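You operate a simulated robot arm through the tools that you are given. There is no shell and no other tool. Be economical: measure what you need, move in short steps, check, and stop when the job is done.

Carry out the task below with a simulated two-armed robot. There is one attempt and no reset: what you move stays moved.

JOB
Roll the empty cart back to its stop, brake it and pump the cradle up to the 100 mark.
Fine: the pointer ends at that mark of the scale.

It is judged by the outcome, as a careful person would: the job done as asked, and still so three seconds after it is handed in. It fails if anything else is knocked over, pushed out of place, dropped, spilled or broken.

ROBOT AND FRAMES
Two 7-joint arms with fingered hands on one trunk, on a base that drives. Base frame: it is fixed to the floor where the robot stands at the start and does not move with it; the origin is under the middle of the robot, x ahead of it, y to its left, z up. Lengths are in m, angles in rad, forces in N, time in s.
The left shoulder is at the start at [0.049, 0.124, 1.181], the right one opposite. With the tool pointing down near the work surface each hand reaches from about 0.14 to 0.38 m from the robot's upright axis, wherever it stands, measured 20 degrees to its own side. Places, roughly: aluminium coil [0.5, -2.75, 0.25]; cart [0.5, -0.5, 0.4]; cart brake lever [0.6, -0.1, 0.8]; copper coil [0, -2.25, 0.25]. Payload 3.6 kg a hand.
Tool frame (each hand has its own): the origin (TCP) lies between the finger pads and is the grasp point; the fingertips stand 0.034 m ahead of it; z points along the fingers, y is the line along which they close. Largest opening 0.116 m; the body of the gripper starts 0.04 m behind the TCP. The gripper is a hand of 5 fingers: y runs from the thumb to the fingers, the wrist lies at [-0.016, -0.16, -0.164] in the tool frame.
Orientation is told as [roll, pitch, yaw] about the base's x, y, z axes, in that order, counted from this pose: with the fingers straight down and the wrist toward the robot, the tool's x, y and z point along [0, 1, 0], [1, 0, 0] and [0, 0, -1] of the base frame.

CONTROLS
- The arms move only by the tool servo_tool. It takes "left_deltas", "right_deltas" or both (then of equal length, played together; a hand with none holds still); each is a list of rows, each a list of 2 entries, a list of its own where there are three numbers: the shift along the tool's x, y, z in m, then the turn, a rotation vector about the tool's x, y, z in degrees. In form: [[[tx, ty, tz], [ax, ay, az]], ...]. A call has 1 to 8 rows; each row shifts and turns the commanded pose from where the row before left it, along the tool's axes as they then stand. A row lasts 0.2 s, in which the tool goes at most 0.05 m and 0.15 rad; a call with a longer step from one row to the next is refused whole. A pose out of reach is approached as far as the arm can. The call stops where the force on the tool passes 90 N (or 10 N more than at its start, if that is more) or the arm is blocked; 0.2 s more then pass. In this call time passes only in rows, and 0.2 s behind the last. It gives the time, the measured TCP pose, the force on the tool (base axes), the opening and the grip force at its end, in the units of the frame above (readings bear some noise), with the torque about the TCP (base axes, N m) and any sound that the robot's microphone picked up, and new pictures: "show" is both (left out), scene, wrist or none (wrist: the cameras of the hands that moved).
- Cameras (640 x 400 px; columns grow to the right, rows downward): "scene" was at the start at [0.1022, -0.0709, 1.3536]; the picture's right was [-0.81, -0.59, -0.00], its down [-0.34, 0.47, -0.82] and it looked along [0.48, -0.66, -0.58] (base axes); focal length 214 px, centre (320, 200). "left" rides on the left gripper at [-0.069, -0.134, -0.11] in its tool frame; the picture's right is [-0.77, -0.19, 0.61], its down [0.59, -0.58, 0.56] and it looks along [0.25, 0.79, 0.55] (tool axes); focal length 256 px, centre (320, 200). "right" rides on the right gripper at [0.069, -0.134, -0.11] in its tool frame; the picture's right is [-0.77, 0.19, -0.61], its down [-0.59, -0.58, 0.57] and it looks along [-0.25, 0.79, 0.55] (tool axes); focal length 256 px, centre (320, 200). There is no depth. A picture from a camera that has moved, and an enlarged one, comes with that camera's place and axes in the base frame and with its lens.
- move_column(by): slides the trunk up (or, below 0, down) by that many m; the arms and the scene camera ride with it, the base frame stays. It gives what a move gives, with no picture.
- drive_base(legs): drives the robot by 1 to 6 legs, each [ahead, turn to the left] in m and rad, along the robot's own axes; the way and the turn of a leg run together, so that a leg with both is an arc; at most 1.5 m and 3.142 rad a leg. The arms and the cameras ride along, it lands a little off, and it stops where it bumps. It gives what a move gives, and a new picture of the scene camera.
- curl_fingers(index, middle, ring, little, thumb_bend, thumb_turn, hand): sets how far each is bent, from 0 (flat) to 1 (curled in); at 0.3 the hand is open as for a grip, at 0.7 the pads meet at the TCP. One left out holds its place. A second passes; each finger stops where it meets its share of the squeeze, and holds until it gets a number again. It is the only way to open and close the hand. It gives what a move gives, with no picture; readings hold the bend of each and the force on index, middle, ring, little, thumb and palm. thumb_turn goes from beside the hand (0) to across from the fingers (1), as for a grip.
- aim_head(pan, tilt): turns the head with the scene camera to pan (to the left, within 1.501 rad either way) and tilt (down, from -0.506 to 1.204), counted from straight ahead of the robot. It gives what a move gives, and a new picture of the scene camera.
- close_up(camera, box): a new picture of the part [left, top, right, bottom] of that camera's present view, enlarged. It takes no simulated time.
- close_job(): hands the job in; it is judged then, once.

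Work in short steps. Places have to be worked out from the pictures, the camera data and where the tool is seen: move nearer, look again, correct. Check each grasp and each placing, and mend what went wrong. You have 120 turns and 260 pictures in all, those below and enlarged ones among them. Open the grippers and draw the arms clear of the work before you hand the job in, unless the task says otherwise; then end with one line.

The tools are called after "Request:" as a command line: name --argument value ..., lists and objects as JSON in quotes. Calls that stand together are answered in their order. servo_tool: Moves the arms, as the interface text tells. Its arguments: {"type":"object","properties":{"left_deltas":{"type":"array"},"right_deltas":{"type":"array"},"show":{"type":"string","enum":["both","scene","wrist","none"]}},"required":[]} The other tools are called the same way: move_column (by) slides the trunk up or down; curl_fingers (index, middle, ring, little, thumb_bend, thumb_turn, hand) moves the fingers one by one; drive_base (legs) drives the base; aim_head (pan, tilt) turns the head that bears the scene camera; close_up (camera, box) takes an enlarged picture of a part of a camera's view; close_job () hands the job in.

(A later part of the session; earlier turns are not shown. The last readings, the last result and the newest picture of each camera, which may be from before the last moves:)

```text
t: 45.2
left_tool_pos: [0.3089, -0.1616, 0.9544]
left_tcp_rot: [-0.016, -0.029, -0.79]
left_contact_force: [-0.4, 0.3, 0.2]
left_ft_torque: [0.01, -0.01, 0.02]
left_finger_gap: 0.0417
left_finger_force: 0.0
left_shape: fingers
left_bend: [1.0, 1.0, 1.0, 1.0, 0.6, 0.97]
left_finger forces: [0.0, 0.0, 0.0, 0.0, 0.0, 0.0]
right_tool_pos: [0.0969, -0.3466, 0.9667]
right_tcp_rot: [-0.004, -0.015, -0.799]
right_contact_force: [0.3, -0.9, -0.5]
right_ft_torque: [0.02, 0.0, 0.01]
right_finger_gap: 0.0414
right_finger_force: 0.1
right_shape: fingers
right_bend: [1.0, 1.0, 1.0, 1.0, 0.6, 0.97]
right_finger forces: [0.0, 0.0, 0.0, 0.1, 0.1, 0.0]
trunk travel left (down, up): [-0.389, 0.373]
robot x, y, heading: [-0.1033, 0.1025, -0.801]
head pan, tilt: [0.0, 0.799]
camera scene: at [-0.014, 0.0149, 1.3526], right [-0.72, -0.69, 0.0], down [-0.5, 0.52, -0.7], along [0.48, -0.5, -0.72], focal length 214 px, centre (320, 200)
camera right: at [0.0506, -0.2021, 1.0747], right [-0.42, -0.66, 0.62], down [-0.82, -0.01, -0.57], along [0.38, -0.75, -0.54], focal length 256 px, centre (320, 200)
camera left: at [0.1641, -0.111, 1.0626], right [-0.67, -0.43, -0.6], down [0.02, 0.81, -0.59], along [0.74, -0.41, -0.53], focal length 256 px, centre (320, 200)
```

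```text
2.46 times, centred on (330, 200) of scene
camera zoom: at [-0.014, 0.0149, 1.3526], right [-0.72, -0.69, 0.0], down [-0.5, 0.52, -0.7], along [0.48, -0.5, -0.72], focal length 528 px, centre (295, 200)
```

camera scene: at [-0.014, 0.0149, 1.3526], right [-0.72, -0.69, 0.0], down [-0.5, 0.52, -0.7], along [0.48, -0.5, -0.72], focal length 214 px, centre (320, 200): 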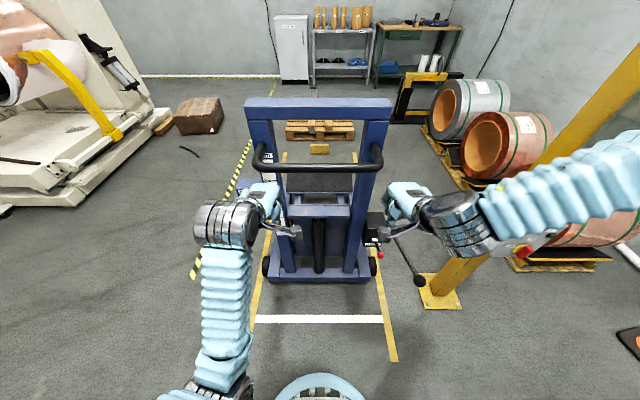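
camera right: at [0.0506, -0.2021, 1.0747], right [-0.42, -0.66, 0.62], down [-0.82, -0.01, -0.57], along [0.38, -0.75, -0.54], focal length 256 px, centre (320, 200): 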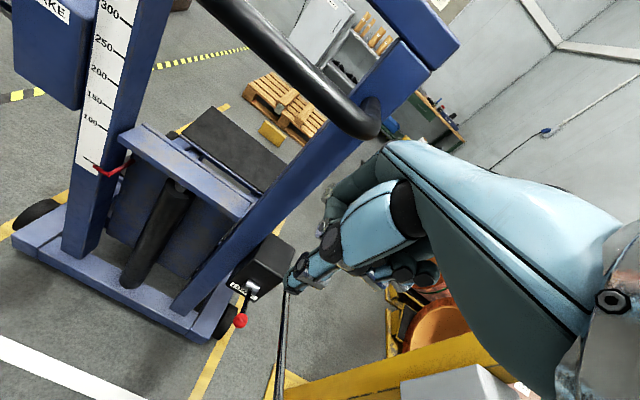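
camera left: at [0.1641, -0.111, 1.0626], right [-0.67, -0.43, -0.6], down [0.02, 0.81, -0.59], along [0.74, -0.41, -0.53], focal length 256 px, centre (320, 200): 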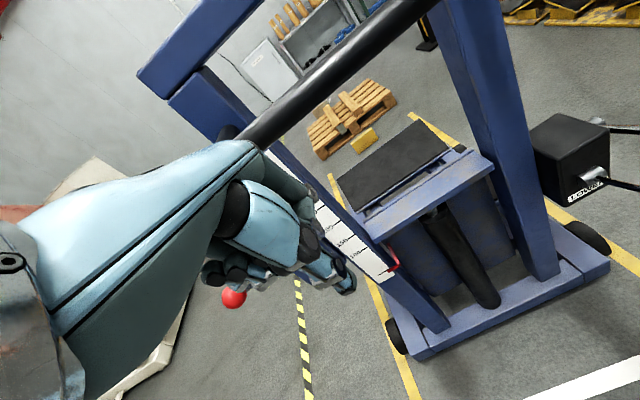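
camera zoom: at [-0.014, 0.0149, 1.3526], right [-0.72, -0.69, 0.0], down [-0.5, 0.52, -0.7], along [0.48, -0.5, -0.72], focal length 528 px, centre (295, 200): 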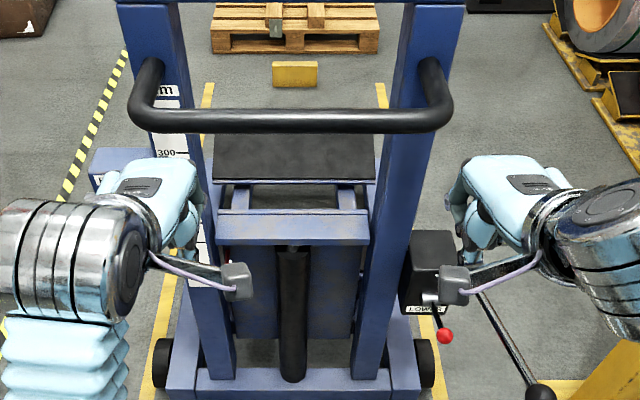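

Bar is at F≈0.61. The right fist is at the bar's end bend; yaw that hand inward a bit so it can come farther in.

Request:
servo_tool --right_deltas '[[[0.01, 0, 0], [0, 0, -8]], [[0.02, 0, 0], [0, 0, -8]], [[0.02, 0, 0], [0, 0, -6]], [[0.02, 0, 0], [0, 0, 0]]]' --show "scene"

```text
t: 46.2
left_tool_pos: [0.3085, -0.1616, 0.9528]
left_tcp_rot: [-0.018, -0.03, -0.789]
left_contact_force: [-0.7, 0.2, -1.0]
left_ft_torque: [0.0, 0.02, 0.02]
left_finger_gap: 0.0417
left_finger_force: 0.0
left_shape: fingers
left_bend: [1.0, 1.0, 1.0, 1.0, 0.6, 0.97]
left_finger forces: [0.1, 0.0, 0.0, 0.0, 0.1, 0.0]
right_tool_pos: [0.1349, -0.2876, 0.967]
right_tcp_rot: [-0.009, -0.015, -0.411]
right_contact_force: [0.2, 0.1, -0.2]
right_ft_torque: [0.03, -0.01, 0.0]
right_finger_gap: 0.0415
right_finger_force: 0.1
right_shape: fingers
right_bend: [1.0, 1.0, 1.0, 1.0, 0.6, 0.97]
right_finger forces: [0.1, 0.0, 0.0, 0.0, 0.0, 0.0]
trunk travel left (down, up): [-0.389, 0.373]
robot x, y, heading: [-0.0995, 0.1074, -0.801]
head pan, tilt: [0.0, 0.799]
camera scene: at [-0.0139, 0.0152, 1.3525], right [-0.72, -0.69, 0.0], down [-0.5, 0.52, -0.7], along [0.48, -0.5, -0.72], focal length 214 px, centre (320, 200)
```

scene: 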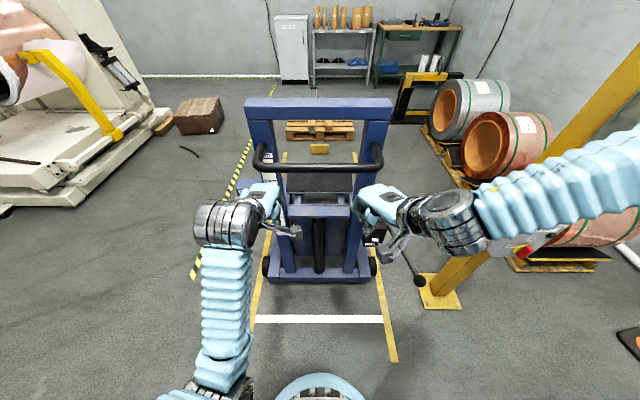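

Right now at L −0.10. I align it forward 3 cm, then drive ahead gently to touch the bar.

Request:
servo_tool --right_deltas '[[[-0.012, 0.03, 0], [0, 0, 0]]]' --show "none"

Request:
drive_base --legs '[[0.06, 0]]'

```text
t: 46.6
left_tool_pos: [0.3093, -0.1612, 0.9538]
left_tcp_rot: [-0.017, -0.029, -0.791]
left_contact_force: [-0.1, -0.2, 0.2]
left_ft_torque: [0.01, -0.02, 0.0]
left_finger_gap: 0.0416
left_finger_force: 0.1
left_shape: fingers
left_bend: [1.0, 1.0, 1.0, 1.0, 0.6, 0.97]
left_finger forces: [0.0, 0.1, 0.1, 0.1, 0.0, 0.0]
right_tool_pos: [0.1509, -0.314, 0.9721]
right_tcp_rot: [-0.01, -0.014, -0.415]
right_contact_force: [-0.4, -0.4, -0.2]
right_ft_torque: [0.02, -0.01, 0.01]
right_finger_gap: 0.0416
right_finger_force: 0.2
right_shape: fingers
right_bend: [1.0, 1.0, 1.0, 1.0, 0.6, 0.97]
right_finger forces: [0.0, 0.1, 0.0, 0.1, 0.1, 0.1]
right hand out of reach, approached as far as the arm can: row 1
trunk travel left (down, up): [-0.389, 0.373]
robot x, y, heading: [-0.1013, 0.1049, -0.806]
head pan, tilt: [0.0, 0.799]
```

```text
t: 47.6
left_tool_pos: [0.3457, -0.1999, 0.9566]
left_tcp_rot: [-0.02, -0.036, -0.79]
left_contact_force: [0.6, -0.9, 0.5]
left_ft_torque: [0.01, -0.02, 0.0]
left_finger_gap: 0.042
left_finger_force: 0.1
left_shape: fingers
left_bend: [1.0, 1.0, 1.0, 1.0, 0.6, 0.97]
left_finger forces: [0.0, 0.0, 0.0, 0.0, 0.0, 0.0]
right_tool_pos: [0.1884, -0.3532, 0.9759]
right_tcp_rot: [-0.011, -0.019, -0.413]
right_contact_force: [-0.6, 0.0, 0.1]
right_ft_torque: [-0.04, 0.0, -0.01]
right_finger_gap: 0.0413
right_finger_force: 0.1
right_shape: fingers
right_bend: [1.0, 1.0, 1.0, 1.0, 0.6, 0.97]
right_finger forces: [0.0, 0.0, 0.0, 0.1, 0.0, 0.0]
trunk travel left (down, up): [-0.389, 0.373]
robot x, y, heading: [-0.0606, 0.0637, -0.801]
head pan, tilt: [0.0, 0.799]
camera scene: at [0.0233, -0.0236, 1.3532], right [-0.72, -0.69, 0.0], down [-0.5, 0.51, -0.7], along [0.49, -0.5, -0.71], focal length 214 px, centre (320, 200)
```

scene: 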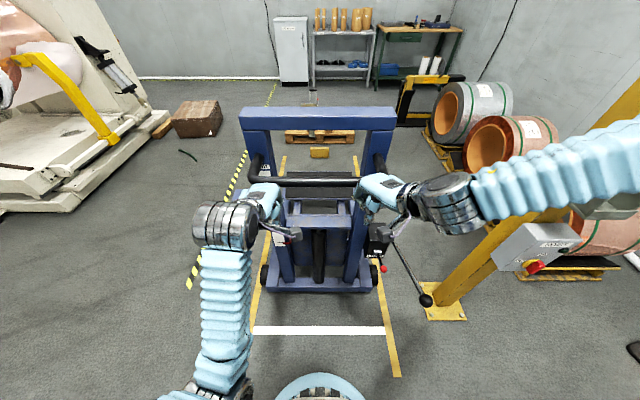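

Approaching well. Before pushing on, check the right elbow's clearance to the yellow post.

Request:
aim_head --pan -0.9 --tilt 0.5

```text
t: 48.8
left_tool_pos: [0.3468, -0.2025, 0.9556]
left_tcp_rot: [-0.019, -0.032, -0.79]
left_contact_force: [-0.2, -0.4, 0.4]
left_ft_torque: [0.05, 0.01, 0.04]
left_finger_gap: 0.0418
left_finger_force: 0.1
left_shape: fingers
left_bend: [1.0, 1.0, 1.0, 1.0, 0.6, 0.97]
left_finger forces: [0.0, 0.1, 0.1, 0.0, 0.1, 0.1]
right_tool_pos: [0.1905, -0.3554, 0.9735]
right_tcp_rot: [-0.007, -0.014, -0.414]
right_contact_force: [0.4, 0.3, -0.2]
right_ft_torque: [-0.01, 0.0, -0.05]
right_finger_gap: 0.0414
right_finger_force: 0.0
right_shape: fingers
right_bend: [1.0, 1.0, 1.0, 1.0, 0.6, 0.97]
right_finger forces: [0.1, 0.0, 0.0, 0.0, 0.0, 0.0]
trunk travel left (down, up): [-0.389, 0.373]
robot x, y, heading: [-0.0637, 0.0641, -0.805]
head pan, tilt: [-0.901, 0.499]
camera scene: at [-0.0417, -0.059, 1.3785], right [-0.99, 0.13, 0.0], down [0.06, 0.47, -0.88], along [-0.12, -0.87, -0.48], focal length 214 px, centre (320, 200)
```

scene: 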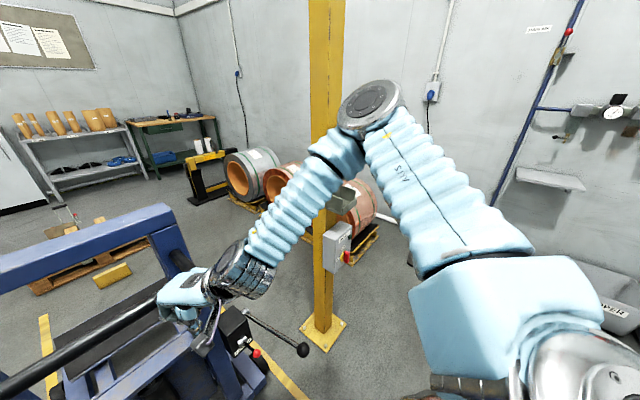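

The elbow is ~0.4 m to the right, the post ~0.7: clearance is adequate. Drive ahead to start pushing.

Request:
aim_head --pan 0 --tilt 0.7

Request:
drive_base --legs '[[0.1, 0]]'

```text
t: 50.0
left_tool_pos: [0.3459, -0.2021, 0.9552]
left_tcp_rot: [-0.019, -0.033, -0.791]
left_contact_force: [0.5, 0.6, -0.8]
left_ft_torque: [0.02, 0.02, 0.0]
left_finger_gap: 0.0419
left_finger_force: 0.1
left_shape: fingers
left_bend: [1.0, 1.0, 1.0, 1.0, 0.6, 0.97]
left_finger forces: [0.1, 0.1, 0.1, 0.1, 0.0, 0.0]
right_tool_pos: [0.1903, -0.3558, 0.974]
right_tcp_rot: [-0.008, -0.015, -0.414]
right_contact_force: [0.4, 0.3, -0.9]
right_ft_torque: [0.01, -0.02, 0.03]
right_finger_gap: 0.0413
right_finger_force: 0.0
right_shape: fingers
right_bend: [1.0, 1.0, 1.0, 1.0, 0.6, 0.97]
right_finger forces: [0.0, 0.1, 0.0, 0.1, 0.1, 0.0]
trunk travel left (down, up): [-0.389, 0.373]
robot x, y, heading: [-0.0647, 0.0625, -0.809]
head pan, tilt: [0.0, 0.7]
camera scene: at [0.0293, -0.0301, 1.3608], right [-0.72, -0.69, 0.0], down [-0.45, 0.46, -0.76], along [0.53, -0.55, -0.64], focal length 214 px, centre (320, 200)
```

scene: 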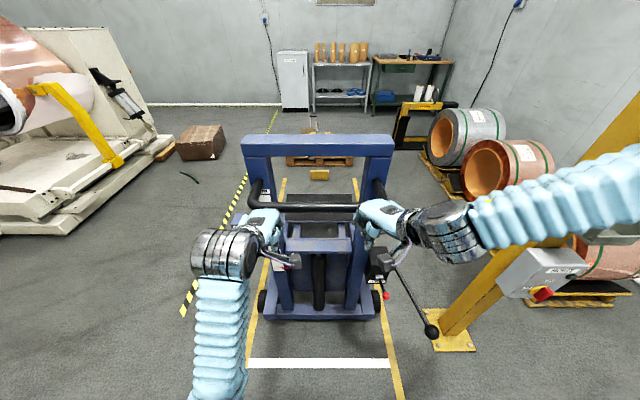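

```text
t: 51.0
left_tool_pos: [0.3596, -0.2137, 1.0231]
left_tcp_rot: [-0.074, -0.169, -0.784]
left_contact_force: [0.6, -1.1, 9.7]
left_ft_torque: [0.5, 0.22, -0.02]
left_finger_gap: 0.0495
left_finger_force: 0.0
left_shape: fingers
left_bend: [1.0, 1.0, 1.0, 1.0, 0.6, 0.97]
left_finger forces: [0.0, 0.0, 0.0, 0.0, 0.1, 0.0]
right_tool_pos: [0.1533, -0.3467, 1.0198]
right_tcp_rot: [0.106, -0.039, -0.432]
right_contact_force: [-1.8, 1.3, 0.7]
right_ft_torque: [-0.09, -0.09, -0.06]
right_finger_gap: 0.0425
right_finger_force: 0.1
right_shape: fingers
right_bend: [1.0, 1.0, 1.0, 1.0, 0.6, 0.97]
right_finger forces: [0.1, 0.0, 0.0, 0.0, 0.0, 0.0]
trunk travel left (down, up): [-0.389, 0.373]
robot x, y, heading: [-0.029, 0.0257, -0.804]
head pan, tilt: [0.0, 0.7]
stopped in leg 1: the force on the tool passed its limit at 103 N (the readings are from after the stop); the commanded pose is now the measured one
camera scene: at [-0.059, 0.0577, 1.3845], right [-0.72, -0.7, 0.0], down [-0.38, 0.39, -0.84], along [0.59, -0.6, -0.54], focal length 214 px, centre (320, 200)
```

scene: 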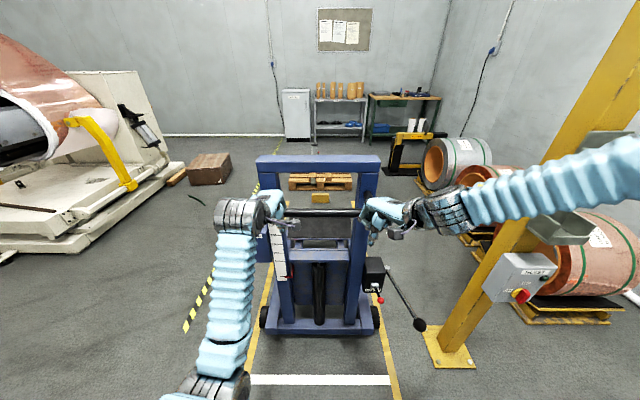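

Contact exceeded 100 N and the drive stopped; the robot is rocking. Let it settle and see whether the cart moved.

Request:
aim_head --pan 0 --tilt 0.8

Request:
aim_head --pan 0.1 --tilt 0.8

Request:
aim_head --pan 0 --tilt 0.8

```text
t: 51.7
left_tool_pos: [0.4045, -0.2549, 1.0131]
left_tcp_rot: [-0.071, -0.19, -0.785]
left_contact_force: [50.0, -16.6, 102.2]
left_ft_torque: [1.84, 0.15, -0.91]
left_finger_gap: 0.0524
left_finger_force: 61.1
left_shape: fingers
left_bend: [1.0, 1.0, 1.0, 1.0, 0.56, 0.98]
left_finger forces: [6.4, 108.2, 2.8, 0.1, 4.6, 0.0]
right_tool_pos: [0.1907, -0.3798, 0.9909]
right_tcp_rot: [0.118, 0.015, -0.415]
right_contact_force: [-37.2, 31.0, -7.5]
right_ft_torque: [-0.16, -0.29, -0.42]
right_finger_gap: 0.0463
right_finger_force: 23.4
right_shape: fingers
right_bend: [1.0, 1.0, 1.0, 1.0, 0.6, 0.97]
right_finger forces: [12.2, 22.8, 12.9, 0.0, 0.0, 0.0]
trunk travel left (down, up): [-0.389, 0.373]
robot x, y, heading: [-0.0284, 0.0291, -0.806]
head pan, tilt: [0.0, 0.799]
camera scene: at [-0.0068, 0.0094, 1.3699], right [-0.72, -0.69, 0.0], down [-0.46, 0.48, -0.75], along [0.52, -0.54, -0.66], focal length 214 px, centre (320, 200)
```

scene: 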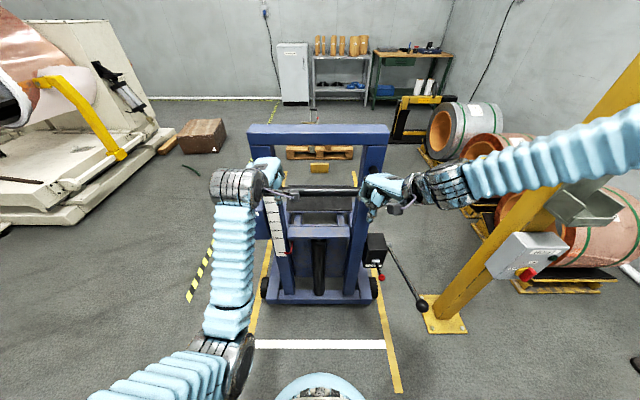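

```text
t: 52.3
left_tool_pos: [0.4022, -0.2502, 1.0144]
left_tcp_rot: [-0.075, -0.183, -0.785]
left_contact_force: [43.4, -0.2, 99.4]
left_ft_torque: [1.39, -0.3, -0.6]
left_finger_gap: 0.0517
left_finger_force: 51.7
left_shape: fingers
left_bend: [1.0, 1.0, 1.0, 1.0, 0.59, 0.98]
left_finger forces: [0.1, 103.1, 0.1, 0.0, 0.0, 0.1]
right_tool_pos: [0.1908, -0.3769, 0.9933]
right_tcp_rot: [0.122, 0.01, -0.417]
right_contact_force: [-33.7, 23.6, 19.3]
right_ft_torque: [-0.79, -0.46, -0.77]
right_finger_gap: 0.0472
right_finger_force: 22.7
right_shape: fingers
right_bend: [1.0, 1.0, 1.0, 1.0, 0.6, 0.97]
right_finger forces: [0.0, 25.9, 19.4, 0.1, 0.0, 0.1]
trunk travel left (down, up): [-0.389, 0.373]
robot x, y, heading: [-0.022, 0.0252, -0.8]
head pan, tilt: [0.099, 0.799]
camera scene: at [-0.0051, 0.0187, 1.3695], right [-0.64, -0.77, 0.01], down [-0.51, 0.42, -0.75], along [0.57, -0.49, -0.66], focal length 214 px, centre (320, 200)
```

scene: 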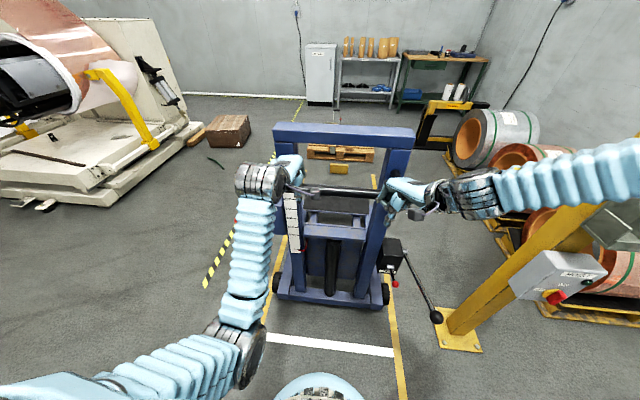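

```text
t: 53.0
left_tool_pos: [0.4047, -0.2547, 1.0153]
left_tcp_rot: [-0.074, -0.201, -0.787]
left_contact_force: [51.5, -5.4, 108.2]
left_ft_torque: [1.99, 0.23, -0.91]
left_finger_gap: 0.0522
left_finger_force: 61.0
left_shape: fingers
left_bend: [1.0, 1.0, 1.0, 1.0, 0.58, 0.97]
left_finger forces: [4.2, 108.9, 2.8, 0.1, 5.5, 0.0]
right_tool_pos: [0.193, -0.3765, 0.9911]
right_tcp_rot: [0.12, 0.014, -0.413]
right_contact_force: [-33.2, 33.6, -0.7]
right_ft_torque: [-0.34, -0.38, -0.66]
right_finger_gap: 0.0474
right_finger_force: 23.8
right_shape: fingers
right_bend: [1.0, 1.0, 1.0, 1.0, 0.6, 0.97]
right_finger forces: [2.2, 25.5, 19.6, 0.0, 0.1, 0.0]
trunk travel left (down, up): [-0.389, 0.373]
robot x, y, heading: [-0.0258, 0.0229, -0.802]
head pan, tilt: [0.0, 0.799]
camera scene: at [-0.0063, 0.0118, 1.3688], right [-0.72, -0.7, 0.0], down [-0.46, 0.47, -0.75], along [0.52, -0.54, -0.66], focal length 214 px, centre (320, 200)
```

scene: 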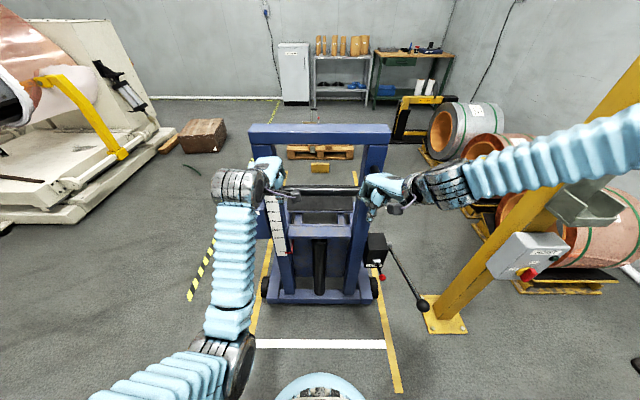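

The cart hasn't moved (bar still ~0.466 from origin) and the left fist slid on top of the bar. I lift the left hand off, back a little and examine the brake.

Request:
servo_tool --left_deltas '[[[0, 0, -0.03], [0, 0, 0]], [[0, -0.02, -0.03], [0, 0, 0]], [[0, -0.03, 0], [0, 0, 0]]]' --show "none"

Request:
close_up --camera "scene" --box '[200, 190, 420, 320]'

Request:
close_up --camera "left" --box '[180, 150, 640, 400]'

Request:
close_up --camera "right" --box '[0, 0, 320, 200]'

```text
t: 53.3
left_tool_pos: [0.4202, -0.2671, 1.0684]
left_tcp_rot: [-0.112, -0.33, -0.77]
left_contact_force: [-0.9, 0.6, 4.7]
left_ft_torque: [0.19, 0.09, 0.05]
left_finger_gap: 0.0527
left_finger_force: 0.1
left_shape: fingers
left_bend: [1.0, 1.0, 1.0, 1.0, 0.56, 0.97]
left_finger forces: [0.0, 0.0, 0.0, 0.0, 0.0, 0.0]
right_tool_pos: [0.1693, -0.3852, 1.0124]
right_tcp_rot: [0.213, -0.008, -0.464]
right_contact_force: [-5.4, 10.8, -5.6]
right_ft_torque: [-0.53, -0.58, -0.46]
right_finger_gap: 0.048
right_finger_force: 0.0
right_shape: fingers
right_bend: [1.0, 1.0, 1.0, 1.0, 0.6, 0.97]
right_finger forces: [0.0, 0.0, 0.0, 0.0, 0.1, 0.0]
trunk travel left (down, up): [-0.389, 0.373]
robot x, y, heading: [-0.0239, 0.0302, -0.805]
head pan, tilt: [0.0, 0.799]
stopped in row 1 (right hand): the force on the tool passed its limit at 103 N (the readings are from after the stop); the commanded pose is now the measured one
```

```text
2.91 times, centred on (310, 255) of scene
camera zoom: at [-0.042, 0.0396, 1.3714], right [-0.72, -0.69, 0.0], down [-0.44, 0.46, -0.77], along [0.54, -0.55, -0.64], focal length 624 px, centre (349, 40)
```

zoom: 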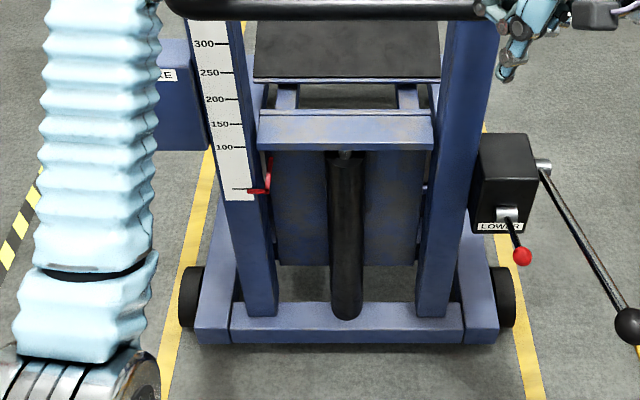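

```text
1.39 times, centred on (410, 275) of left
camera zoom: at [0.2614, -0.1921, 1.1377], right [-0.58, -0.59, -0.55], down [0.12, 0.61, -0.78], along [0.8, -0.52, -0.29], focal length 356 px, centre (195, 96)
```

zoom: 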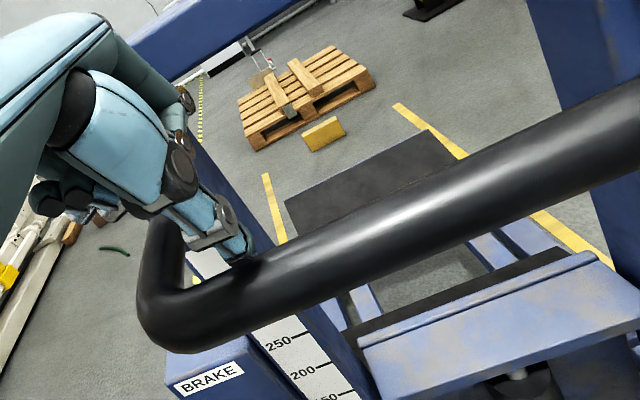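

```text
2.00 times, centred on (160, 100) of right
camera zoom: at [0.0672, -0.2861, 1.1343], right [-0.23, -0.87, 0.44], down [-0.72, -0.15, -0.68], along [0.66, -0.47, -0.59], focal length 512 px, centre (640, 400)
```

zoom: 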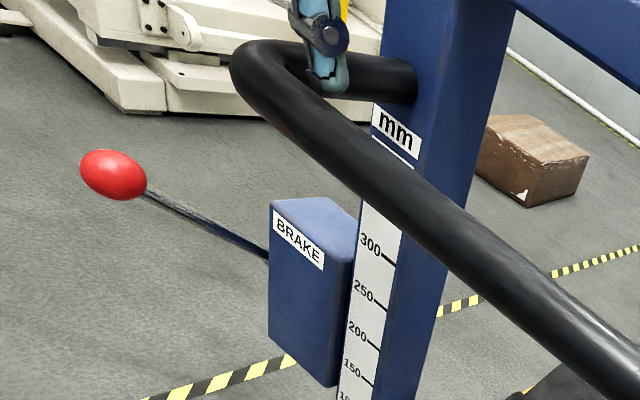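

Brake ball stands out and up from the box. The fists touched unevenly (left only). Let it settle, then reposition both fists lower and evenly for a gentle arm push to gauge the force needed.

Request:
aim_head --pan 0.3 --tilt 0.8

Request:
aim_head --pan 0 --tilt 0.8

```text
t: 54.1
left_tool_pos: [0.435, -0.2866, 1.0465]
left_tcp_rot: [-0.104, -0.291, -0.774]
left_contact_force: [1.2, 0.2, -0.3]
left_ft_torque: [-0.03, -0.01, -0.01]
left_finger_gap: 0.0519
left_finger_force: 0.1
left_shape: fingers
left_bend: [1.0, 1.0, 1.0, 1.0, 0.59, 0.97]
left_finger forces: [0.1, 0.1, 0.1, 0.1, 0.1, 0.0]
right_tool_pos: [0.1914, -0.4102, 1.0105]
right_tcp_rot: [0.214, -0.006, -0.467]
right_contact_force: [-31.4, -25.1, 119.0]
right_ft_torque: [-0.59, -2.01, -0.92]
right_finger_gap: 0.0473
right_finger_force: 64.4
right_shape: fingers
right_bend: [1.0, 1.0, 1.0, 1.0, 0.6, 0.96]
right_finger forces: [94.1, 26.2, 9.7, 0.0, 0.1, 0.1]
trunk travel left (down, up): [-0.389, 0.373]
robot x, y, heading: [-0.0226, 0.0266, -0.819]
head pan, tilt: [0.3, 0.799]
camera scene: at [-0.0034, 0.0319, 1.3697], right [-0.49, -0.87, 0.02], down [-0.58, 0.31, -0.75], along [0.65, -0.38, -0.66], focal length 214 px, centre (320, 200)
```

scene: 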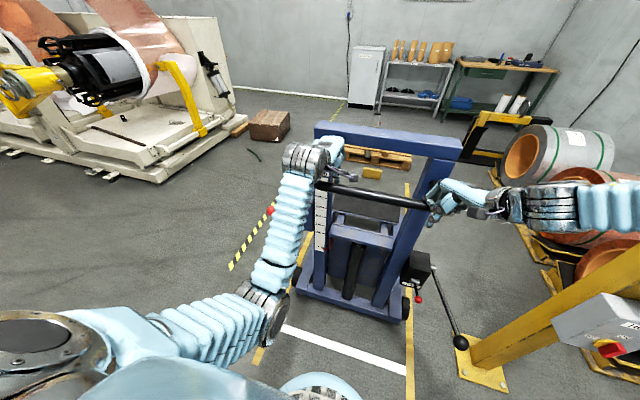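

```text
t: 54.9
left_tool_pos: [0.4358, -0.2858, 1.0474]
left_tcp_rot: [-0.103, -0.292, -0.775]
left_contact_force: [0.1, 0.3, -0.3]
left_ft_torque: [-0.03, 0.02, -0.01]
left_finger_gap: 0.052
left_finger_force: 0.1
left_shape: fingers
left_bend: [1.0, 1.0, 1.0, 1.0, 0.59, 0.97]
left_finger forces: [0.0, 0.0, 0.0, 0.1, 0.0, 0.1]
right_tool_pos: [0.1899, -0.4111, 1.012]
right_tcp_rot: [0.213, -0.01, -0.465]
right_contact_force: [-30.4, -24.2, 117.8]
right_ft_torque: [-0.5, -2.08, -0.96]
right_finger_gap: 0.0471
right_finger_force: 65.6
right_shape: fingers
right_bend: [1.0, 1.0, 1.0, 1.0, 0.6, 0.96]
right_finger forces: [96.8, 25.1, 8.6, 0.1, 0.0, 0.0]
trunk travel left (down, up): [-0.389, 0.373]
robot x, y, heading: [-0.027, 0.0227, -0.814]
head pan, tilt: [0.0, 0.799]
camera scene: at [-0.0182, 0.0128, 1.3699], right [-0.73, -0.69, 0.0], down [-0.45, 0.48, -0.75], along [0.52, -0.55, -0.66], focal length 214 px, centre (320, 200)
```

scene: 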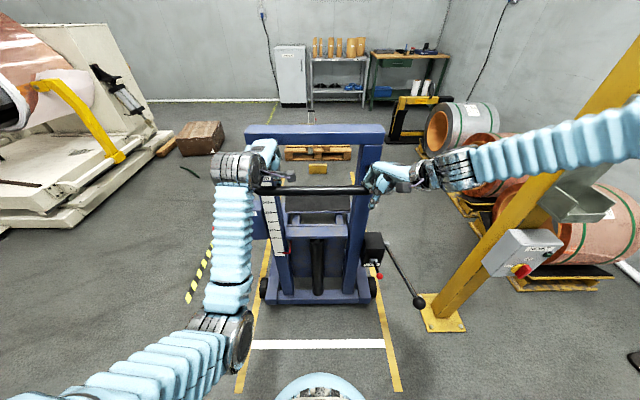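

The right fist now presses on top of the bar. Lift it free and back.

Request:
servo_tool --right_deltas '[[[0, 0, -0.045], [0, 0, 0]]]' --show "none"

Request:
servo_tool --right_deltas '[[[0, -0.02, -0.03], [0, 0, 0]], [[0, -0.03, 0], [0, 0, 0]], [[0, -0.04, 0], [0, 0, 0]]]' --left_deltas '[[[0, 0, 0], [0, 0, 0]], [[0, 0, 0], [0, 0, 0]], [[0, 0, 0], [0, 0, 0]]]' --show "scene"

```text
t: 55.2
left_tool_pos: [0.4618, -0.2956, 1.0966]
left_tcp_rot: [-0.146, -0.42, -0.747]
left_contact_force: [-12.5, 20.1, -3.8]
left_ft_torque: [-0.01, -0.04, 0.21]
left_finger_gap: 0.0535
left_finger_force: 11.3
left_shape: fingers
left_bend: [1.0, 1.0, 1.0, 1.0, 0.6, 0.97]
left_finger forces: [8.8, 13.8, 0.0, 0.0, 0.0, 0.0]
right_tool_pos: [0.1512, -0.4559, 1.0074]
right_tcp_rot: [0.303, 0.034, -0.623]
right_contact_force: [-0.1, -6.9, 5.5]
right_ft_torque: [0.37, 0.27, 0.3]
right_finger_gap: 0.0477
right_finger_force: 0.0
right_shape: fingers
right_bend: [1.0, 1.0, 1.0, 1.0, 0.6, 0.97]
right_finger forces: [0.0, 0.0, 0.0, 0.1, 0.1, 0.0]
trunk travel left (down, up): [-0.389, 0.373]
robot x, y, heading: [-0.03, 0.0276, -0.813]
head pan, tilt: [0.0, 0.799]
stopped in row 1 (left hand): the arm was blocked; the commanded pose is now the measured one
```

```text
t: 55.5
left_tool_pos: [0.4707, -0.3101, 1.1909]
left_tcp_rot: [-0.19, -0.592, -0.73]
left_contact_force: [-3.3, -0.6, 0.0]
left_ft_torque: [0.03, -0.09, 0.22]
left_finger_gap: 0.0536
left_finger_force: 0.2
left_shape: fingers
left_bend: [1.0, 1.0, 1.0, 1.0, 0.6, 0.97]
left_finger forces: [0.1, 0.0, 0.1, 0.1, 0.0, 0.0]
right_tool_pos: [0.0616, -0.4759, 0.9739]
right_tcp_rot: [0.442, 0.164, -0.83]
right_contact_force: [-3.8, -0.3, 1.0]
right_ft_torque: [-0.02, -0.17, -0.07]
right_finger_gap: 0.0475
right_finger_force: 0.2
right_shape: fingers
right_bend: [1.0, 1.0, 1.0, 1.0, 0.6, 0.97]
right_finger forces: [0.0, 0.0, 0.0, 0.1, 0.0, 0.0]
trunk travel left (down, up): [-0.389, 0.373]
robot x, y, heading: [-0.026, 0.0302, -0.812]
head pan, tilt: [0.0, 0.799]
stopped in row 1 (left hand): the arm was blocked; the commanded pose is now the measured one
camera scene: at [-0.0623, 0.0551, 1.3751], right [-0.72, -0.69, -0.01], down [-0.43, 0.46, -0.78], along [0.54, -0.56, -0.63], focal length 214 px, centre (320, 200)
```

scene: 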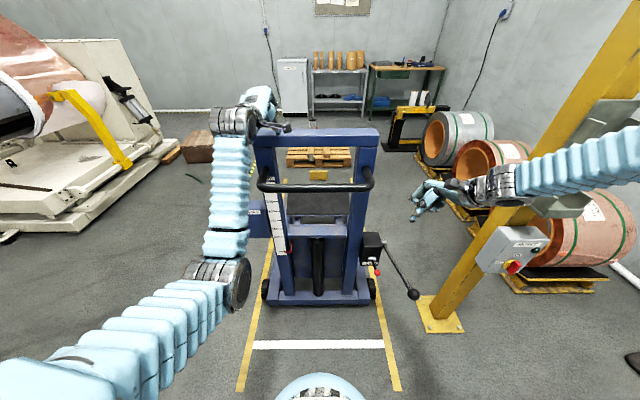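

Request:
aim_head --pan -0.2 --tilt 0.8

Request:
aim_head --pan 0 --tilt 0.8

```text
t: 56.3
left_tool_pos: [0.5593, -0.4082, 1.0983]
left_tcp_rot: [-0.165, -0.483, -0.763]
left_contact_force: [68.3, -46.8, 182.4]
left_ft_torque: [18.02, 12.14, 1.63]
left_finger_gap: 0.0513
left_finger_force: 70.4
left_shape: fingers
left_bend: [1.0, 1.0, 1.0, 1.0, 0.59, 1.0]
left_finger forces: [0.0, 0.1, 0.1, 0.0, 140.5, 0.0]
right_tool_pos: [0.2106, -0.5142, 0.9245]
right_tcp_rot: [0.313, 0.219, -0.608]
right_contact_force: [-0.7, 1.2, 0.7]
right_ft_torque: [-0.18, -0.1, -0.14]
right_finger_gap: 0.0477
right_finger_force: 0.0
right_shape: fingers
right_bend: [1.0, 1.0, 1.0, 1.0, 0.6, 0.97]
right_finger forces: [0.0, 0.0, 0.0, 0.0, 0.0, 0.0]
trunk travel left (down, up): [-0.389, 0.373]
robot x, y, heading: [-0.0239, 0.0254, -0.804]
head pan, tilt: [-0.201, 0.799]
camera scene: at [0.0795, -0.0943, 1.3552], right [-0.84, -0.54, 0.01], down [-0.4, 0.61, -0.68], along [0.36, -0.58, -0.73], focal length 214 px, centre (320, 200)
```

scene: 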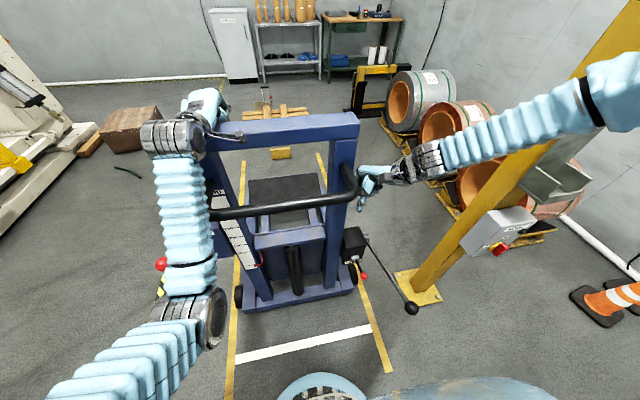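

```text
t: 57.0
left_tool_pos: [0.5527, -0.4061, 1.1153]
left_tcp_rot: [-0.179, -0.634, -0.746]
left_contact_force: [70.2, -37.5, 180.0]
left_ft_torque: [16.02, 10.5, -0.03]
left_finger_gap: 0.0508
left_finger_force: 85.3
left_shape: fingers
left_bend: [1.0, 1.0, 1.0, 1.0, 0.59, 0.99]
left_finger forces: [0.0, 0.1, 0.0, 0.0, 170.3, 0.0]
right_tool_pos: [0.2165, -0.5126, 0.9428]
right_tcp_rot: [0.278, 0.16, -0.539]
right_contact_force: [0.5, 0.6, 0.6]
right_ft_torque: [-0.03, 0.06, 0.01]
right_finger_gap: 0.0482
right_finger_force: 0.1
right_shape: fingers
right_bend: [1.0, 1.0, 1.0, 1.0, 0.6, 0.97]
right_finger forces: [0.7, 0.0, 0.1, 0.0, 0.1, 0.1]
trunk travel left (down, up): [-0.389, 0.373]
robot x, y, heading: [-0.0271, 0.026, -0.807]
head pan, tilt: [0.0, 0.799]
camera scene: at [0.1032, -0.1064, 1.3533], right [-0.72, -0.69, 0.0], down [-0.52, 0.54, -0.66], along [0.46, -0.48, -0.75], focal length 214 px, centre (320, 200)
```

scene: 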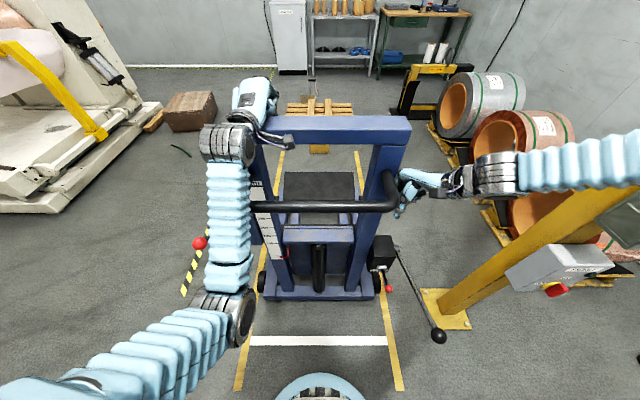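

The body leaned forward and the left hand rests on the crossbar. I raise the trunk to lift it off cleanly, then back off.

Request:
move_column --by 0.1

Request:
aim_head --pan 0.1 --tilt 0.8

```text
t: 57.3
left_tool_pos: [0.5279, -0.3867, 1.136]
left_tcp_rot: [-0.22, -0.778, -0.725]
left_contact_force: [45.9, -35.7, 115.1]
left_ft_torque: [1.73, 2.27, 0.0]
left_finger_gap: 0.0485
left_finger_force: 73.6
left_shape: fingers
left_bend: [1.0, 1.0, 1.0, 1.0, 0.63, 0.98]
left_finger forces: [0.0, 0.1, 0.0, 0.0, 146.7, 0.0]
right_tool_pos: [0.2011, -0.5155, 0.9586]
right_tcp_rot: [0.226, 0.103, -0.561]
right_contact_force: [-2.5, 0.5, -7.1]
right_ft_torque: [-0.01, -0.47, -0.06]
right_finger_gap: 0.0482
right_finger_force: 0.0
right_shape: fingers
right_bend: [1.0, 1.0, 1.0, 1.0, 0.6, 0.97]
right_finger forces: [0.0, 0.0, 0.1, 0.0, 0.0, 0.0]
trunk travel left (down, up): [-0.391, 0.371]
robot x, y, heading: [-0.026, 0.0237, -0.808]
head pan, tilt: [0.0, 0.799]
stopped: the arm was blocked; the commanded pose is now the measured one
```

```text
t: 58.0
left_tool_pos: [0.5284, -0.3866, 1.1359]
left_tcp_rot: [-0.219, -0.777, -0.728]
left_contact_force: [49.9, -39.7, 114.7]
left_ft_torque: [1.66, 2.14, 0.03]
left_finger_gap: 0.0481
left_finger_force: 77.3
left_shape: fingers
left_bend: [1.0, 1.0, 1.0, 1.0, 0.64, 0.98]
left_finger forces: [0.1, 0.0, 0.0, 0.0, 155.2, 0.0]
right_tool_pos: [0.2179, -0.5181, 0.9886]
right_tcp_rot: [0.216, 0.048, -0.545]
right_contact_force: [-1.7, -0.8, 0.1]
right_ft_torque: [0.02, -0.04, -0.05]
right_finger_gap: 0.0481
right_finger_force: 0.6
right_shape: fingers
right_bend: [1.0, 1.0, 1.0, 1.0, 0.6, 0.97]
right_finger forces: [1.6, 0.0, 0.1, 0.1, 0.0, 0.0]
trunk travel left (down, up): [-0.391, 0.371]
robot x, y, heading: [-0.0213, 0.0289, -0.81]
head pan, tilt: [0.099, 0.799]
camera scene: at [0.1135, -0.1101, 1.3548], right [-0.65, -0.76, -0.01], down [-0.57, 0.49, -0.66], along [0.5, -0.43, -0.75], focal length 214 px, centre (320, 200)
```

scene: 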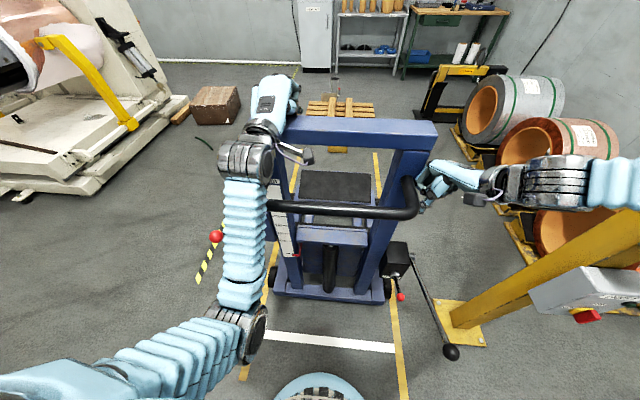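

The left thumb is hooked over the crossbar. I lift the left hand straight up.

Request:
servo_tool --left_deltas '[[[0, 0.032, -0.032], [0, 0, 0]]]' --show "none"

Request:
servo_tool --left_deltas '[[[0, 0.032, -0.032], [0, 0, 0]]]' --show "scene"

```text
t: 58.3
left_tool_pos: [0.5029, -0.3654, 1.1441]
left_tcp_rot: [-0.206, -0.739, -0.744]
left_contact_force: [39.0, -31.0, 90.6]
left_ft_torque: [-1.28, -0.35, 0.49]
left_finger_gap: 0.0433
left_finger_force: 47.1
left_shape: fingers
left_bend: [1.0, 1.0, 1.0, 1.0, 0.85, 0.98]
left_finger forces: [0.1, 0.0, 0.0, 0.0, 93.5, 0.0]
right_tool_pos: [0.199, -0.5244, 1.0197]
right_tcp_rot: [0.145, -0.051, -0.586]
right_contact_force: [-0.2, -0.4, 0.0]
right_ft_torque: [0.03, 0.0, 0.03]
right_finger_gap: 0.048
right_finger_force: 0.1
right_shape: fingers
right_bend: [1.0, 1.0, 1.0, 1.0, 0.6, 0.97]
right_finger forces: [0.1, 0.0, 0.0, 0.0, 0.0, 0.1]
trunk travel left (down, up): [-0.391, 0.371]
robot x, y, heading: [-0.0288, 0.0262, -0.815]
head pan, tilt: [0.099, 0.799]
stopped in row 1 (left hand): the arm was blocked; the commanded pose is now the measured one
```

```text
t: 58.7
left_tool_pos: [0.4757, -0.3448, 1.1447]
left_tcp_rot: [-0.191, -0.683, -0.767]
left_contact_force: [15.9, -19.6, 68.1]
left_ft_torque: [-1.3, -0.4, 0.19]
left_finger_gap: 0.0419
left_finger_force: 34.3
left_shape: fingers
left_bend: [1.0, 1.0, 1.0, 1.0, 0.85, 0.97]
left_finger forces: [0.1, 0.1, 0.0, 0.0, 69.3, 0.1]
right_tool_pos: [0.1731, -0.5217, 1.0447]
right_tcp_rot: [0.084, -0.128, -0.617]
right_contact_force: [1.1, -1.8, 0.5]
right_ft_torque: [0.08, 0.08, 0.06]
right_finger_gap: 0.0481
right_finger_force: 0.1
right_shape: fingers
right_bend: [1.0, 1.0, 1.0, 1.0, 0.6, 0.97]
right_finger forces: [0.1, 0.0, 0.0, 0.0, 0.0, 0.1]
trunk travel left (down, up): [-0.391, 0.371]
robot x, y, heading: [-0.0235, 0.0237, -0.818]
head pan, tilt: [0.099, 0.799]
stopped in row 1 (left hand): the arm was blocked; the commanded pose is now the measured one
camera scene: at [0.1227, -0.1261, 1.3535], right [-0.66, -0.75, -0.01], down [-0.57, 0.5, -0.65], along [0.49, -0.42, -0.76], focal length 214 px, centre (320, 200)
```

scene: 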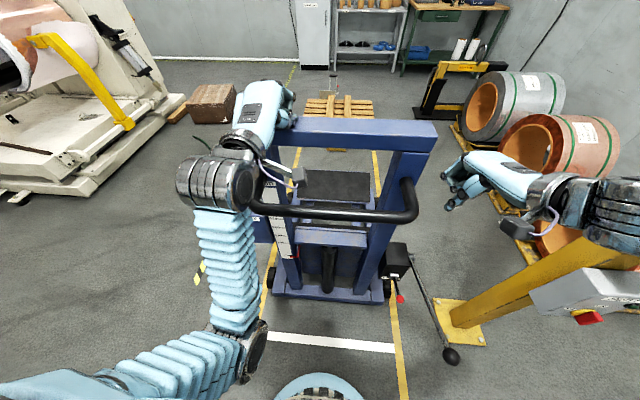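

Request:
servo_tool --left_deltas '[[[0, 0.028, -0.036], [0, 0, 0]]]' --show "none"

Request:
servo_tool --left_deltas '[[[0, 0.028, -0.036], [0, 0, 0]]]' --show "none"

Request:
aim_head --pan 0 --tilt 0.8

```text
t: 59.0
left_tool_pos: [0.4208, -0.281, 1.1584]
left_tcp_rot: [-0.175, -0.66, -0.778]
left_contact_force: [0.0, -0.2, 2.7]
left_ft_torque: [0.09, 0.04, -0.08]
left_finger_gap: 0.0508
left_finger_force: 0.0
left_shape: fingers
left_bend: [1.0, 1.0, 1.0, 1.0, 0.59, 0.97]
left_finger forces: [0.0, 0.0, 0.0, 0.1, 0.1, 0.0]
right_tool_pos: [0.1152, -0.4618, 1.0752]
right_tcp_rot: [0.057, -0.222, -0.627]
right_contact_force: [-0.4, 1.8, -0.4]
right_ft_torque: [0.0, 0.0, -0.04]
right_finger_gap: 0.0479
right_finger_force: 0.1
right_shape: fingers
right_bend: [1.0, 1.0, 1.0, 1.0, 0.6, 0.97]
right_finger forces: [0.0, 0.0, 0.0, 0.0, 0.1, 0.1]
trunk travel left (down, up): [-0.391, 0.371]
robot x, y, heading: [-0.0268, 0.0264, -0.82]
head pan, tilt: [0.099, 0.799]
stopped in row 1 (left hand): the arm was blocked; the commanded pose is now the measured one
```

```text
t: 59.4
left_tool_pos: [0.4442, -0.2889, 1.2164]
left_tcp_rot: [-0.188, -0.7, -0.765]
left_contact_force: [0.7, -0.7, -2.3]
left_ft_torque: [-0.12, -0.06, -0.05]
left_finger_gap: 0.0508
left_finger_force: 0.1
left_shape: fingers
left_bend: [1.0, 1.0, 1.0, 1.0, 0.59, 0.97]
left_finger forces: [0.0, 0.0, 0.0, 0.0, 0.0, 0.1]
right_tool_pos: [0.1376, -0.4764, 1.0605]
right_tcp_rot: [0.08, -0.175, -0.612]
right_contact_force: [1.0, -1.5, -1.4]
right_ft_torque: [0.02, -0.06, 0.02]
right_finger_gap: 0.048
right_finger_force: 0.1
right_shape: fingers
right_bend: [1.0, 1.0, 1.0, 1.0, 0.6, 0.97]
right_finger forces: [0.0, 0.0, 0.1, 0.0, 0.1, 0.1]
trunk travel left (down, up): [-0.391, 0.371]
robot x, y, heading: [-0.0219, 0.028, -0.816]
head pan, tilt: [0.099, 0.799]
```

```text
t: 60.1
left_tool_pos: [0.4378, -0.2873, 1.2046]
left_tcp_rot: [-0.174, -0.649, -0.774]
left_contact_force: [0.8, -0.3, 1.1]
left_ft_torque: [0.07, 0.05, -0.03]
left_finger_gap: 0.051
left_finger_force: 0.1
left_shape: fingers
left_bend: [1.0, 1.0, 1.0, 1.0, 0.59, 0.97]
left_finger forces: [0.0, 0.0, 0.1, 0.1, 0.0, 0.1]
right_tool_pos: [0.1239, -0.4683, 1.0724]
right_tcp_rot: [0.068, -0.207, -0.625]
right_contact_force: [0.8, -1.2, 0.0]
right_ft_torque: [0.11, 0.03, 0.01]
right_finger_gap: 0.0478
right_finger_force: 0.1
right_shape: fingers
right_bend: [1.0, 1.0, 1.0, 1.0, 0.6, 0.97]
right_finger forces: [0.1, 0.0, 0.1, 0.0, 0.0, 0.0]
trunk travel left (down, up): [-0.391, 0.371]
robot x, y, heading: [-0.0258, 0.0276, -0.816]
head pan, tilt: [0.0, 0.799]
camera scene: at [0.0886, -0.0954, 1.3546], right [-0.73, -0.69, 0.0], down [-0.51, 0.54, -0.68], along [0.46, -0.49, -0.74], focal length 214 px, centre (320, 200)
```

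scene: 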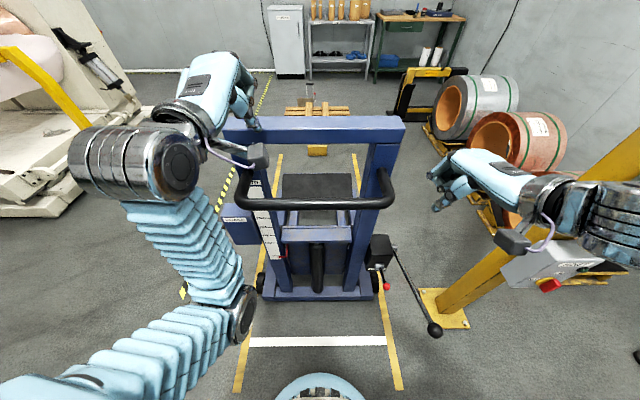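

Both hands are free. Better plan: grip the bar like a person — hands pitched ~45° so palm is behind the bar, fingers over it — and drive in tiny legs. First back off and settle.

Request:
drive_base --legs '[[-0.04, 0], [-0.04, 0], [-0.04, 0]]'

Request:
curl_fingers --hand "left" --index 0.3 --middle 0.3 --ring 0.3 --little 0.3 --thumb_bend 0.2 --thumb_turn 1

Request:
curl_fingers --hand "right" --index 0.3 --middle 0.3 --ring 0.3 --little 0.3 --thumb_bend 0.2 --thumb_turn 1

Request:
aim_head --pan 0 --tilt 0.8

```text
t: 61.9
left_tool_pos: [0.36, -0.1992, 1.2191]
left_tcp_rot: [-0.187, -0.705, -0.765]
left_contact_force: [0.4, 0.3, 0.4]
left_ft_torque: [-0.02, 0.01, -0.03]
left_finger_gap: 0.0511
left_finger_force: 0.1
left_shape: fingers
left_bend: [1.0, 1.0, 1.0, 1.0, 0.59, 0.97]
left_finger forces: [0.0, 0.0, 0.0, 0.1, 0.1, 0.0]
right_tool_pos: [0.0533, -0.388, 1.0649]
right_tcp_rot: [0.074, -0.18, -0.611]
right_contact_force: [0.2, 0.5, 0.1]
right_ft_torque: [-0.02, 0.02, -0.04]
right_finger_gap: 0.048
right_finger_force: 0.0
right_shape: fingers
right_bend: [1.0, 1.0, 1.0, 1.0, 0.6, 0.97]
right_finger forces: [0.0, 0.0, 0.0, 0.0, 0.0, 0.0]
trunk travel left (down, up): [-0.391, 0.371]
robot x, y, heading: [-0.1054, 0.1107, -0.816]
head pan, tilt: [0.0, 0.799]
camera scene: at [-0.013, 0.0142, 1.3545], right [-0.73, -0.69, 0.0], down [-0.5, 0.53, -0.69], along [0.47, -0.5, -0.72], focal length 214 px, centre (320, 200)
```

scene: 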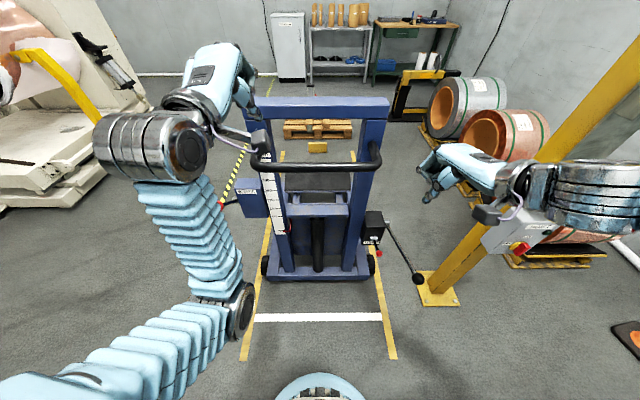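

```text
t: 62.9
left_tool_pos: [0.3548, -0.1928, 1.2225]
left_tcp_rot: [-0.188, -0.711, -0.766]
left_contact_force: [-0.3, 0.9, 0.3]
left_ft_torque: [0.02, -0.02, 0.02]
left_finger_gap: 0.1163
left_finger_force: 0.1
left_shape: fingers
left_bend: [0.3, 0.3, 0.3, 0.3, 0.2, 0.97]
left_finger forces: [0.0, 0.1, 0.0, 0.1, 0.1, 0.0]
right_tool_pos: [0.0493, -0.3825, 1.0666]
right_tcp_rot: [0.072, -0.187, -0.611]
right_contact_force: [-0.5, 0.7, 0.3]
right_ft_torque: [-0.01, 0.01, -0.01]
right_finger_gap: 0.048
right_finger_force: 0.1
right_shape: fingers
right_bend: [1.0, 1.0, 1.0, 1.0, 0.6, 0.97]
right_finger forces: [0.1, 0.0, 0.0, 0.0, 0.0, 0.0]
trunk travel left (down, up): [-0.391, 0.371]
robot x, y, heading: [-0.1052, 0.1088, -0.818]
head pan, tilt: [0.0, 0.799]
```

```text
t: 63.9
left_tool_pos: [0.3551, -0.1917, 1.2212]
left_tcp_rot: [-0.186, -0.713, -0.765]
left_contact_force: [1.1, -0.4, 0.0]
left_ft_torque: [0.01, 0.02, 0.04]
left_finger_gap: 0.1165
left_finger_force: 0.0
left_shape: fingers
left_bend: [0.3, 0.3, 0.3, 0.3, 0.2, 0.97]
left_finger forces: [0.0, 0.0, 0.0, 0.0, 0.0, 0.2]
right_tool_pos: [0.0483, -0.3817, 1.0672]
right_tcp_rot: [0.074, -0.189, -0.61]
right_contact_force: [0.2, 0.0, 0.4]
right_ft_torque: [0.01, -0.01, 0.02]
right_finger_gap: 0.1163
right_finger_force: 0.0
right_shape: fingers
right_bend: [0.3, 0.3, 0.3, 0.3, 0.2, 0.97]
right_finger forces: [0.0, 0.0, 0.0, 0.1, 0.1, 0.0]
trunk travel left (down, up): [-0.391, 0.371]
robot x, y, heading: [-0.1093, 0.1121, -0.815]
head pan, tilt: [0.0, 0.799]
```

```text
t: 64.5
left_tool_pos: [0.3534, -0.1916, 1.2221]
left_tcp_rot: [-0.185, -0.712, -0.764]
left_contact_force: [0.4, -0.7, 0.5]
left_ft_torque: [0.0, 0.0, -0.02]
left_finger_gap: 0.1163
left_finger_force: 0.0
left_shape: fingers
left_bend: [0.3, 0.3, 0.3, 0.3, 0.2, 0.97]
left_finger forces: [0.0, 0.0, 0.0, 0.0, 0.0, 0.0]
right_tool_pos: [0.0488, -0.3827, 1.0675]
right_tcp_rot: [0.074, -0.188, -0.61]
right_contact_force: [-1.2, 0.5, -0.1]
right_ft_torque: [0.02, -0.09, -0.01]
right_finger_gap: 0.1164
right_finger_force: 0.0
right_shape: fingers
right_bend: [0.3, 0.3, 0.3, 0.3, 0.2, 0.97]
right_finger forces: [0.1, 0.0, 0.1, 0.0, 0.1, 0.0]
trunk travel left (down, up): [-0.391, 0.371]
robot x, y, heading: [-0.1059, 0.1093, -0.812]
head pan, tilt: [0.0, 0.799]
camera scene: at [-0.0201, 0.0211, 1.3548], right [-0.73, -0.69, 0.0], down [-0.49, 0.52, -0.7], along [0.48, -0.51, -0.72], focal length 214 px, centre (320, 200)
```

scene: 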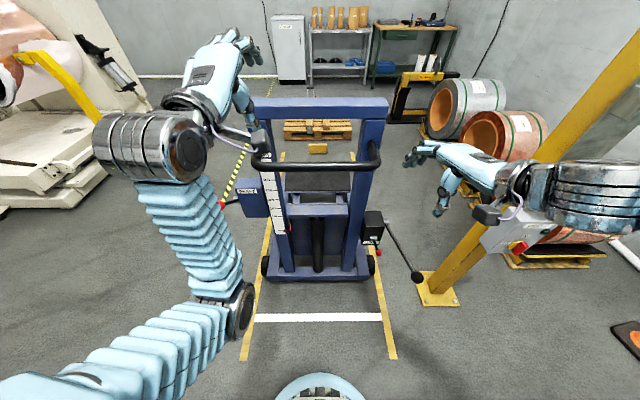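

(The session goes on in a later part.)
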